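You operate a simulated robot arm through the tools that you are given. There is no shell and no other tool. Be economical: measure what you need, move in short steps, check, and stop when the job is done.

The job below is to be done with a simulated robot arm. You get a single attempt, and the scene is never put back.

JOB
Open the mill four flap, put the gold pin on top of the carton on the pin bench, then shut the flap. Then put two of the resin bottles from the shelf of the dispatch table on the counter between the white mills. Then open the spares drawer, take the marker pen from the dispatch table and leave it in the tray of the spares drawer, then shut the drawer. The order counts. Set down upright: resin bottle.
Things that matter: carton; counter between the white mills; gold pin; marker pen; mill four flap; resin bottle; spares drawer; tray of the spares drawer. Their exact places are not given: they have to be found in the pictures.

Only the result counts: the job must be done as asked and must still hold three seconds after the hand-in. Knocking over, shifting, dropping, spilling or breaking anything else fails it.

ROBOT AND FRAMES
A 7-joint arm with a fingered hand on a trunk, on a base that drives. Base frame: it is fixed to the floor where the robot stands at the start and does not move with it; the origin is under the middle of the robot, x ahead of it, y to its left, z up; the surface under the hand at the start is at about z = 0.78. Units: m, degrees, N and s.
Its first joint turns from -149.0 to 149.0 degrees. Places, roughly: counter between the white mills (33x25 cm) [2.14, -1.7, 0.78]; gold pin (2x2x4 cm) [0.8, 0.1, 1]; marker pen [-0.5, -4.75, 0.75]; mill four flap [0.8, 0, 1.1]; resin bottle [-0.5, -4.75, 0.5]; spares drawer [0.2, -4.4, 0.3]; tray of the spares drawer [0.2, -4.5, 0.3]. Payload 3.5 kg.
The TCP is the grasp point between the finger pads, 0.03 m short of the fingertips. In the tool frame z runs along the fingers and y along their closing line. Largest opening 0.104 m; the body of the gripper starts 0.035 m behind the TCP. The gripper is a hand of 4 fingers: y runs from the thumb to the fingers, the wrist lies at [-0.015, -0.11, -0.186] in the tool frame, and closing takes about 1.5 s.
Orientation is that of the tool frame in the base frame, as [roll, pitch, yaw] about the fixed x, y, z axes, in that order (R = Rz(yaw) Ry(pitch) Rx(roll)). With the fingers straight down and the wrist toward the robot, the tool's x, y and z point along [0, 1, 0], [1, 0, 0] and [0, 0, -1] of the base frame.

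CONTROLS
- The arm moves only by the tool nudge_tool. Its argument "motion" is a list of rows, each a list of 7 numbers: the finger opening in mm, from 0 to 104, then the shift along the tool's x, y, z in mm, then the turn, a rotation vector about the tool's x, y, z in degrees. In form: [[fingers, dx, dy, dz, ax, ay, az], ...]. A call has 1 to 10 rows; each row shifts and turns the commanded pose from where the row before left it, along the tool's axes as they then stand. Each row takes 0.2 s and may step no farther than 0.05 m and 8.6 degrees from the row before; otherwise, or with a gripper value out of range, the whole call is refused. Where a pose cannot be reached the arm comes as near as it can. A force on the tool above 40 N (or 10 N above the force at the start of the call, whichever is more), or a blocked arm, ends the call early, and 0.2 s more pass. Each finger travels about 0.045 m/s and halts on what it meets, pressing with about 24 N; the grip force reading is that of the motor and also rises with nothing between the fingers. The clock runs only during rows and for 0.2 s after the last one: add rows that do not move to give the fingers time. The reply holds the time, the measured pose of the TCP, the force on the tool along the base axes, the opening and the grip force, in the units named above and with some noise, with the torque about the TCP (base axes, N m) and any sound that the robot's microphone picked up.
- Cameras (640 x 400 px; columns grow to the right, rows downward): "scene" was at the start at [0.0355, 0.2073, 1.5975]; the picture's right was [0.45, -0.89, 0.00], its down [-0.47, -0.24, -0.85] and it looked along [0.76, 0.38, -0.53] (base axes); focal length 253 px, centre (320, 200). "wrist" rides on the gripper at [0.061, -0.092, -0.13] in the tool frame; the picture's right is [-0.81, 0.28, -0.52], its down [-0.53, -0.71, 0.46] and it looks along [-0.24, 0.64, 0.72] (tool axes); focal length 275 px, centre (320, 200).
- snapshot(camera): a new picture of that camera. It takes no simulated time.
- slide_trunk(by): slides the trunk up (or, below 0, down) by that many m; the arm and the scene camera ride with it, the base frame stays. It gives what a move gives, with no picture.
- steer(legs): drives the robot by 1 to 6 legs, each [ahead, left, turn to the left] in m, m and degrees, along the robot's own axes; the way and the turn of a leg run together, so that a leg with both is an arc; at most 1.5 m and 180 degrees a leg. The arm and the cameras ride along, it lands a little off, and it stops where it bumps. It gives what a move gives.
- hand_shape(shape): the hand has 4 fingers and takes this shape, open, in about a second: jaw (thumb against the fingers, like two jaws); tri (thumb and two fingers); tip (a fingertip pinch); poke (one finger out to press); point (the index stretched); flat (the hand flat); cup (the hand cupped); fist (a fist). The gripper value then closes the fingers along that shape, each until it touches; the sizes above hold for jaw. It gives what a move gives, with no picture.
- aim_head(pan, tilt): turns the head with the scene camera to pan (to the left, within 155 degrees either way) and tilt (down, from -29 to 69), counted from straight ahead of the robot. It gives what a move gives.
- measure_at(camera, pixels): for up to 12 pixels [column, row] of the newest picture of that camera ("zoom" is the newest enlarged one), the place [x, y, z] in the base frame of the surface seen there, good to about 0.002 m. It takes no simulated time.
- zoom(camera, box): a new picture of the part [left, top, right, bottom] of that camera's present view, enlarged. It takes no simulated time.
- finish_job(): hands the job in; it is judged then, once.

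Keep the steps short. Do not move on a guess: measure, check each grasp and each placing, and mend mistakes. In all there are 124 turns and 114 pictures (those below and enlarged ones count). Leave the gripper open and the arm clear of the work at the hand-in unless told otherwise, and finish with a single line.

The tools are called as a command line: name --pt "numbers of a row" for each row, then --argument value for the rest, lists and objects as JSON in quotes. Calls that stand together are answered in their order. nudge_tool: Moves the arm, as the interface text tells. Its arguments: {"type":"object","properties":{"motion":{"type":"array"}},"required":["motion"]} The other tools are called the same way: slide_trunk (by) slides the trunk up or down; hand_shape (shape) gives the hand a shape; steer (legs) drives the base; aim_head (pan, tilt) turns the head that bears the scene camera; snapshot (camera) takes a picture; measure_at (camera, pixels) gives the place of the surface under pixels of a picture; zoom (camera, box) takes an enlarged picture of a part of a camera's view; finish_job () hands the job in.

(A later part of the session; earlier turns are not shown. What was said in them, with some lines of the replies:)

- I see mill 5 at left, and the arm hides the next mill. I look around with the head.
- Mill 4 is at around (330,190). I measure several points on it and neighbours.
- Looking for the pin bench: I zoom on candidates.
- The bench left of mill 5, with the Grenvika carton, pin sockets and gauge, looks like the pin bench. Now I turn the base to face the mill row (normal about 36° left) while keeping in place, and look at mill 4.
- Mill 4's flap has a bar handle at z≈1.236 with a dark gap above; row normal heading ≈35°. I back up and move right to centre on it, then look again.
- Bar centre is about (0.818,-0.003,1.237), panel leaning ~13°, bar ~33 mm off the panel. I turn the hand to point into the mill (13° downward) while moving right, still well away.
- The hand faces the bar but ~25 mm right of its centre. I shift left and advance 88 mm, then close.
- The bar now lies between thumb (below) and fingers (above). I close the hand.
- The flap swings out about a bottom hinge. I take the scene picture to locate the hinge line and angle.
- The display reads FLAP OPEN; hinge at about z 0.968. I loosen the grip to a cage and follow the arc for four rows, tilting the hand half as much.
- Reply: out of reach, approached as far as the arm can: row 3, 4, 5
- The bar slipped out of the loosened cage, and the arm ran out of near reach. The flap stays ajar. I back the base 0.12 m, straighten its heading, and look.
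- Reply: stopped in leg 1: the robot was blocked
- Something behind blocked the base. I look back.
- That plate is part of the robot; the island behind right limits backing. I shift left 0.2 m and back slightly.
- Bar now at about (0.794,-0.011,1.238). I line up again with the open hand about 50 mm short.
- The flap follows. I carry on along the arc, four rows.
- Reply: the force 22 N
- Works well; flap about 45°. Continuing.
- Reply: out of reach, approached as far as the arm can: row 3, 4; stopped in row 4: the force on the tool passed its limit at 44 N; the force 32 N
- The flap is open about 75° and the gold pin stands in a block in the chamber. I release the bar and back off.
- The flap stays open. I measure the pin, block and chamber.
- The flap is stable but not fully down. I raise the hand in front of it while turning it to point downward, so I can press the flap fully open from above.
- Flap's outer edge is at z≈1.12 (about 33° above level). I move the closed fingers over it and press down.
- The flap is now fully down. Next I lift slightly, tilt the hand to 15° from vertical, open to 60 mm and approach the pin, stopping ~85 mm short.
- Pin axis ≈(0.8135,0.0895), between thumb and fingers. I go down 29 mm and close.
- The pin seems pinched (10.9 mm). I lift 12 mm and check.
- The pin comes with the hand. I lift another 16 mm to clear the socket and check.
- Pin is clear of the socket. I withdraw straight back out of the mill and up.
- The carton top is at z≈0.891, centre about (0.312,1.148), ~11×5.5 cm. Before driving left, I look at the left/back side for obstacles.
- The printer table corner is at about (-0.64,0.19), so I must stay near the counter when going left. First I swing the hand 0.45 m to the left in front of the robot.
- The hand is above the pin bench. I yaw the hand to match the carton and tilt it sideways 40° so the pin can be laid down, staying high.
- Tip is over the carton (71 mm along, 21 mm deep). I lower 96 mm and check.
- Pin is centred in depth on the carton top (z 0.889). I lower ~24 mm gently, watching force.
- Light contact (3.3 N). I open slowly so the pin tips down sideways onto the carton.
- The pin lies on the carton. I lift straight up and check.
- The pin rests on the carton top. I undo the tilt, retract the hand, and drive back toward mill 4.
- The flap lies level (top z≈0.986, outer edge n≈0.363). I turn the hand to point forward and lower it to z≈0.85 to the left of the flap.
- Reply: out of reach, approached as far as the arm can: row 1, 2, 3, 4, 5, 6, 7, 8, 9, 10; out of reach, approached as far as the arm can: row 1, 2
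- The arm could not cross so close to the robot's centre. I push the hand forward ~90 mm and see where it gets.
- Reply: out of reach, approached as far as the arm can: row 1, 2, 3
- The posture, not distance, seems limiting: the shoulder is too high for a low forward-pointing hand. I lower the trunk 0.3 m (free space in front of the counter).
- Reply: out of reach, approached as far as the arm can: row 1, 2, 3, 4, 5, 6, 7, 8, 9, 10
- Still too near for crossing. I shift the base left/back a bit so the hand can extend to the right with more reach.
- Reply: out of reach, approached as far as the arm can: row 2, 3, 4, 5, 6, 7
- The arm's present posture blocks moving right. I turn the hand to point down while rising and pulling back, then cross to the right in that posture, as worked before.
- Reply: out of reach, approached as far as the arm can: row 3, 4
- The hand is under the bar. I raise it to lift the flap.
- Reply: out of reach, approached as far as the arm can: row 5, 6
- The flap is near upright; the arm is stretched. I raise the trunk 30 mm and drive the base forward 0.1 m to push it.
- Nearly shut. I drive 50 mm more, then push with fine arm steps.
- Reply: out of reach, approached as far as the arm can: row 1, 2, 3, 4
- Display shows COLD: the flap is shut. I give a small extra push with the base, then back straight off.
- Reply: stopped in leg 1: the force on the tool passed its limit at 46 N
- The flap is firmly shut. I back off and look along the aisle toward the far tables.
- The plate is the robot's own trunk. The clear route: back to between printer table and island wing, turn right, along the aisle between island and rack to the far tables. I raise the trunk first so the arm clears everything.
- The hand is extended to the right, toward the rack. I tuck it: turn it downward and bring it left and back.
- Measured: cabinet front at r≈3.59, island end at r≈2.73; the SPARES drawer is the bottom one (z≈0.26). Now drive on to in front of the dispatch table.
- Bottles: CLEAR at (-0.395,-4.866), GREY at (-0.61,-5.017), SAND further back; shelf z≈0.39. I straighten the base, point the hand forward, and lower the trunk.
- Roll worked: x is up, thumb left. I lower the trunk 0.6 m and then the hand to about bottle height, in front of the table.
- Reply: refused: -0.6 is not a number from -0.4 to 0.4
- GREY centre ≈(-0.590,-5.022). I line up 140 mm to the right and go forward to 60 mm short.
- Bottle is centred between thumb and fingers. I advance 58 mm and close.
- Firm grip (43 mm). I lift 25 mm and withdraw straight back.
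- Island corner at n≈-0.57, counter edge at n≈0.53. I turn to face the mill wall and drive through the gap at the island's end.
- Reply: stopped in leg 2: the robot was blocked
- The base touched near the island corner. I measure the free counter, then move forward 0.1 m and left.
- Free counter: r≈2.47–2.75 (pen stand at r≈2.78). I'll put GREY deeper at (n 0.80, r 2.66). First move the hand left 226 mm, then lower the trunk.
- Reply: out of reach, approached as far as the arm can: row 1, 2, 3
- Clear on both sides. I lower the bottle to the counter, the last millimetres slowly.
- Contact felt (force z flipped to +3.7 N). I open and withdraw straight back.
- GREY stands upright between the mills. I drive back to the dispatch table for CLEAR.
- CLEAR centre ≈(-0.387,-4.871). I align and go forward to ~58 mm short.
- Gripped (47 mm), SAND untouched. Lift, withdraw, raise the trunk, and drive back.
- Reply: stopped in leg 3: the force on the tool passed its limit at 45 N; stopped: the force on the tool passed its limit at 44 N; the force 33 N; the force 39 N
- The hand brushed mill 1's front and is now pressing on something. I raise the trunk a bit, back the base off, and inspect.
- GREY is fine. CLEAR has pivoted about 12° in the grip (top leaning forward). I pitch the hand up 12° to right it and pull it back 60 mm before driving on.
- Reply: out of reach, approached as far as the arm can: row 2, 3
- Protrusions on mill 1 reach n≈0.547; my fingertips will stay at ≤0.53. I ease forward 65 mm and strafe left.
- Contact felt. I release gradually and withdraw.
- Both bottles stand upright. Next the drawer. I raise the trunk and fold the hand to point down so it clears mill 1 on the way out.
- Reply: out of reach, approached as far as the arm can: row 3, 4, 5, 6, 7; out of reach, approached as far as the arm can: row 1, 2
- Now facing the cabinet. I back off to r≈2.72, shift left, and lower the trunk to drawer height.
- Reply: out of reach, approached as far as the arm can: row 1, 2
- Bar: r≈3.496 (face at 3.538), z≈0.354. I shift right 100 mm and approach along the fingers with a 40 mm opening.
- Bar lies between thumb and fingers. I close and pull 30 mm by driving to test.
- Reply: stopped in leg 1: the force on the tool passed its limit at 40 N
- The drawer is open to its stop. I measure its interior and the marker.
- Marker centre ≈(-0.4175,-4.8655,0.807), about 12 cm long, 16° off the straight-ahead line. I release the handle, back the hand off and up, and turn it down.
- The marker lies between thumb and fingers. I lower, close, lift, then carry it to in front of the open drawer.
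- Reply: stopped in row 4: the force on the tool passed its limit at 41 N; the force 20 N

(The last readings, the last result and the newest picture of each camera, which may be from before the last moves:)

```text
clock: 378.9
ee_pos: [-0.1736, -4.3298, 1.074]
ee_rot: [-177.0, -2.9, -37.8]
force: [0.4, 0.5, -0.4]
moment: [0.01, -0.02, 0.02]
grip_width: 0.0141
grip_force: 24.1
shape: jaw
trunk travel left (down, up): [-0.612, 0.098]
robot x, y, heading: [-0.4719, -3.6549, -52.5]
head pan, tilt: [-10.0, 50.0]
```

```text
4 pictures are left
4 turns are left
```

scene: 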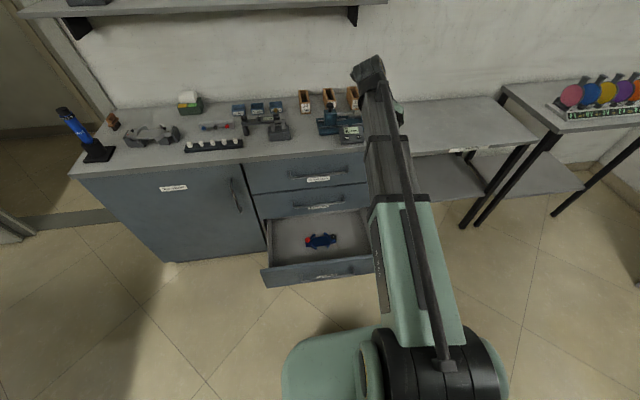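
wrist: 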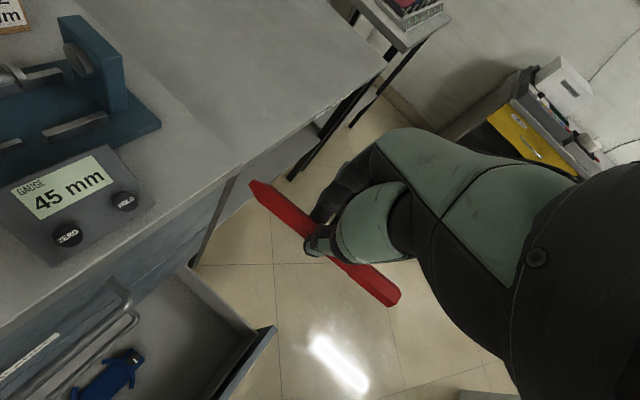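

The marker is held and now over the drawer. I shift to a free spot, lower with the trunk, release into the tray, rise, then turn the hand and base ready for pushing the drawer shut.

nudge_tool --pt "0 -20.6 -37 0 0 0 0" --pt "0 0 0 0 0 0 0"

slide_trunk --by -0.4

slide_trunk --by -0.2

nudge_tool --pt "0 0 0 40 0 0 0" --pt "0 0 0 40 0 0 0" --pt "0 0 0 35 0 0 0" --pt "0 0 0 0 0 0 0"

nudge_tool --pt "16 0 0 0 0 0 0" --pt "20 0 0 0 0 0 0" --pt "25 0 0 0 0 0 0" --pt "30 0 0 0 0 0 0" --pt "34 0 0 0 0 0 0" --pt "34 0 0 0 0 0 0" --pt "34 0 0 -40 0 0 0" --pt "34 0 0 -40 0 0 0" --pt "34 0 0 -35 0 0 0"

slide_trunk --by 0.4

slide_trunk --by 0.15

nudge_tool --pt "0 0 0 0 0 0 -8.3" --pt "0 0 0 0 0 0 -8.3" --pt "0 0 0 0 0 0 -8.3" --pt "0 0 0 0 0 0 -8.3" --pt "0 0 0 0 0 0 -8.3" --pt "0 0 0 0 0 0 -8.3" --pt "0 0 0 0 0 0 -8.3" --pt "0 0 0 0 0 0 -8.3" --pt "0 0 0 0 0 0 -8.3"

steer --legs '[[0, 0.52, -1], [-0.33, 0, 0]]'

nudge_tool --pt "0 -40 0 0 -8 0 0" --pt "0 -40 0 0 -8 0 0" --pt "0 -40 0 0 -8 0 0" --pt "0 -40 0 0 -8 0 0" --pt "0 -40 0 0 -8 0 0" --pt "0 -40 0 0 -8 0 0" --pt "0 -40 0 0 0 0 0" --pt "0 -40 0 0 0 0 0"

aim_head --pan -28 --tilt 38

snapshot --camera "scene"

```text
clock: 379.5
ee_pos: [-0.167, -4.2888, 1.0754]
ee_rot: [-176.9, -2.9, -38.0]
force: [-0.6, 0.0, 0.4]
moment: [0.0, 0.0, 0.01]
grip_width: 0.0139
grip_force: 24.4
shape: jaw
trunk travel left (down, up): [-0.612, 0.098]
robot x, y, heading: [-0.4701, -3.6504, -52.4]
head pan, tilt: [-10.0, 50.0]
```

```text
clock: 383.3
ee_pos: [-0.1672, -4.2894, 0.6754]
ee_rot: [-176.9, -2.8, -37.9]
force: [-0.5, 0.3, -0.1]
moment: [0.0, 0.02, 0.01]
grip_width: 0.0139
grip_force: 24.1
shape: jaw
trunk travel left (down, up): [-0.212, 0.498]
robot x, y, heading: [-0.474, -3.6487, -52.2]
head pan, tilt: [-10.0, 50.0]
```

```text
clock: 385.5
ee_pos: [-0.168, -4.2879, 0.4751]
ee_rot: [-177.0, -2.8, -37.9]
force: [-0.1, 1.2, -0.1]
moment: [0.01, -0.01, -0.03]
grip_width: 0.0141
grip_force: 24.7
shape: jaw
trunk travel left (down, up): [-0.012, 0.698]
robot x, y, heading: [-0.4704, -3.6557, -52.4]
head pan, tilt: [-10.0, 50.0]
```

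```text
clock: 386.5
ee_pos: [-0.158, -4.2856, 0.3617]
ee_rot: [-176.9, -2.9, -38.0]
force: [0.1, 0.2, 0.6]
moment: [0.0, -0.03, 0.02]
grip_width: 0.0138
grip_force: 24.2
shape: jaw
trunk travel left (down, up): [-0.012, 0.698]
robot x, y, heading: [-0.4674, -3.6544, -52.5]
head pan, tilt: [-10.0, 50.0]
```

```text
clock: 388.5
ee_pos: [-0.1685, -4.2872, 0.4777]
ee_rot: [-176.9, -2.7, -38.1]
force: [0.1, 0.1, 0.1]
moment: [-0.02, -0.01, -0.04]
grip_width: 0.034
grip_force: 0.1
shape: jaw
trunk travel left (down, up): [-0.012, 0.698]
robot x, y, heading: [-0.471, -3.6533, -52.5]
head pan, tilt: [-10.0, 50.0]
```

```text
clock: 392.3
ee_pos: [-0.1674, -4.287, 0.8778]
ee_rot: [-176.8, -2.8, -37.9]
force: [-0.2, 0.4, -0.1]
moment: [-0.01, 0.01, 0.01]
grip_width: 0.0335
grip_force: 0.0
shape: jaw
trunk travel left (down, up): [-0.412, 0.298]
robot x, y, heading: [-0.4704, -3.6523, -52.3]
head pan, tilt: [-10.0, 50.0]
```

```text
clock: 394.1
ee_pos: [-0.1676, -4.2865, 1.0271]
ee_rot: [-176.8, -2.8, -37.9]
force: [-0.1, -0.5, -0.3]
moment: [0.0, -0.01, 0.02]
grip_width: 0.0338
grip_force: 0.0
shape: jaw
trunk travel left (down, up): [-0.562, 0.148]
robot x, y, heading: [-0.4738, -3.6513, -52.6]
head pan, tilt: [-10.0, 50.0]
```

```text
clock: 396.1
ee_pos: [-0.1676, -4.2877, 1.0283]
ee_rot: [178.0, -3.8, 37.0]
force: [0.3, -0.5, 0.0]
moment: [0.02, -0.03, 0.03]
grip_width: 0.0
grip_force: 24.3
shape: jaw
trunk travel left (down, up): [-0.562, 0.148]
robot x, y, heading: [-0.4672, -3.6551, -52.1]
head pan, tilt: [-10.0, 50.0]
```

```text
clock: 400.9
ee_pos: [0.0497, -3.702, 1.0282]
ee_rot: [178.1, -3.7, 36.4]
force: [0.0, -0.7, 0.5]
moment: [0.02, 0.02, 0.0]
grip_width: 0.0
grip_force: 23.6
shape: jaw
trunk travel left (down, up): [-0.562, 0.148]
robot x, y, heading: [-0.2414, -3.0661, -52.9]
head pan, tilt: [-10.0, 50.0]
```

```text
clock: 402.8
ee_pos: [-0.207, -3.8916, 1.0068]
ee_rot: [130.1, -3.7, 36.4]
force: [-0.8, 0.6, 0.5]
moment: [0.02, 0.02, -0.04]
grip_width: 0.0
grip_force: 23.9
shape: jaw
trunk travel left (down, up): [-0.562, 0.148]
robot x, y, heading: [-0.244, -3.0674, -53.0]
head pan, tilt: [-10.0, 50.0]
```

```text
clock: 403.6
ee_pos: [-0.2062, -3.8915, 1.0079]
ee_rot: [130.1, -3.8, 36.4]
force: [0.3, 0.0, -0.1]
moment: [-0.01, -0.03, 0.02]
grip_width: 0.0
grip_force: 24.2
shape: jaw
trunk travel left (down, up): [-0.562, 0.148]
robot x, y, heading: [-0.2469, -3.0597, -53.1]
head pan, tilt: [-28.0, 38.0]
```

```text
3 pictures are left
3 turns are left
```

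scene: 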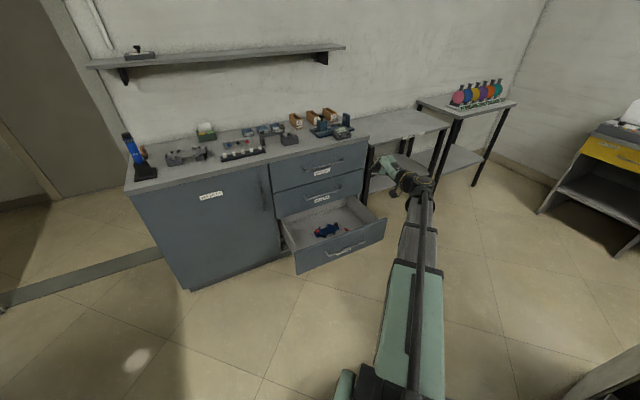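

Marker released into the drawer. I lower the closed hand in front of the drawer panel (above the bar) and drive forward to push it shut, stopping on force, then back off and look.

slide_trunk --by -0.4

slide_trunk --by -0.155

nudge_tool --pt "0 0 -31.4 26.4 0 0 0" --pt "0 0 0 0 0 0 0"

steer --legs '[[0.3, 0, 0]]'

steer --legs '[[0.24, 0, 0]]'

steer --legs '[[-0.3, 0, 0]]'

snapshot --camera "scene"

```text
clock: 407.4
ee_pos: [-0.2054, -3.8912, 0.6068]
ee_rot: [130.1, -3.8, 36.3]
force: [-0.1, -0.5, -0.2]
moment: [0.01, 0.03, 0.02]
grip_width: 0.0002
grip_force: 23.9
shape: jaw
trunk travel left (down, up): [-0.162, 0.548]
robot x, y, heading: [-0.2446, -3.066, -52.9]
head pan, tilt: [-28.0, 38.0]
```

```text
clock: 409.2
ee_pos: [-0.2049, -3.8907, 0.4516]
ee_rot: [130.0, -3.7, 36.3]
force: [0.9, -0.3, -0.3]
moment: [0.0, -0.03, 0.0]
grip_width: 0.0
grip_force: 24.2
shape: jaw
trunk travel left (down, up): [-0.007, 0.703]
robot x, y, heading: [-0.2416, -3.0705, -53.4]
head pan, tilt: [-28.0, 38.0]
```

```text
clock: 409.8
ee_pos: [-0.2037, -3.888, 0.4125]
ee_rot: [130.1, -3.6, 36.2]
force: [0.3, 0.5, 0.1]
moment: [-0.01, 0.01, -0.03]
grip_width: 0.0
grip_force: 24.1
shape: jaw
trunk travel left (down, up): [-0.007, 0.703]
robot x, y, heading: [-0.2493, -3.0639, -53.2]
head pan, tilt: [-28.0, 38.0]
```

```text
clock: 411.8
ee_pos: [-0.0261, -4.1187, 0.4118]
ee_rot: [130.1, -3.7, 36.6]
force: [-0.8, -0.2, 0.0]
moment: [0.03, 0.0, 0.01]
grip_width: 0.0
grip_force: 23.8
shape: jaw
trunk travel left (down, up): [-0.007, 0.703]
robot x, y, heading: [-0.0718, -3.2973, -53.0]
head pan, tilt: [-28.0, 38.0]
```

```text
clock: 413.4
ee_pos: [0.0946, -4.2804, 0.4128]
ee_rot: [130.1, -3.7, 36.2]
force: [-7.1, 13.7, -2.7]
moment: [0.13, 0.08, -0.03]
grip_width: 0.0
grip_force: 24.0
shape: jaw
trunk travel left (down, up): [-0.007, 0.703]
robot x, y, heading: [0.0562, -3.4632, -53.2]
head pan, tilt: [-28.0, 38.0]
stopped in leg 1: the force on the tool passed its limit at 74 N (the readings are from after the stop); the commanded pose is now the measured one
```

```text
clock: 415.5
ee_pos: [-0.0897, -4.0374, 0.4117]
ee_rot: [130.0, -3.7, 36.3]
force: [-0.2, 0.7, 0.6]
moment: [0.02, 0.01, -0.01]
grip_width: 0.0002
grip_force: 23.8
shape: jaw
trunk travel left (down, up): [-0.007, 0.703]
robot x, y, heading: [-0.1326, -3.2201, -53.2]
head pan, tilt: [-28.0, 38.0]
```

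```text
2 pictures are left
2 turns are left
```

scene: 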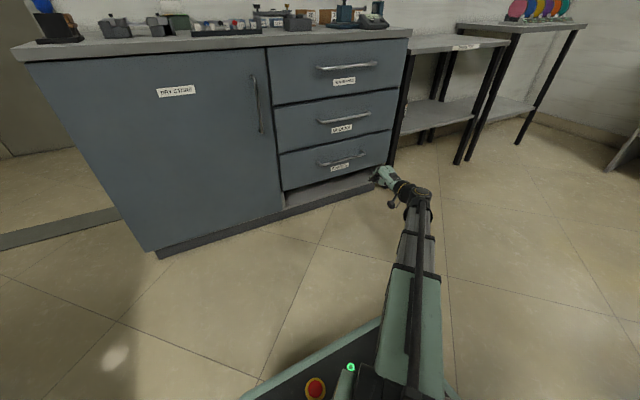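

The drawer is flush and shut, and the hand is clear. I open the gripper and hand in.

nudge_tool --pt "60 0 0 -20 0 0 0" --pt "60 0 0 -20 0 0 0" --pt "60 0 0 0 0 0 0" --pt "60 0 0 0 0 0 0" --pt "60 0 0 0 0 0 0"

finish_job

```text
clock: 416.7
ee_pos: [-0.1082, -4.0142, 0.4384]
ee_rot: [130.0, -3.7, 36.2]
force: [-1.0, -0.2, -0.5]
moment: [0.01, 0.01, 0.0]
grip_width: 0.0596
grip_force: 0.0
shape: jaw
trunk travel left (down, up): [-0.007, 0.703]
robot x, y, heading: [-0.1281, -3.2176, -53.3]
head pan, tilt: [-28.0, 38.0]
```

```text
The job is handed in.
```

Handed in, in the order asked: gold pin on the carton and mill four flap shut; GREY and CLEAR resin bottles upright between the white mills; marker released over the spares drawer tray (not seen in the tray afterwards) and drawer shut; on the way the hand bumped mill 1's front with over 40 N, with no damage seen.
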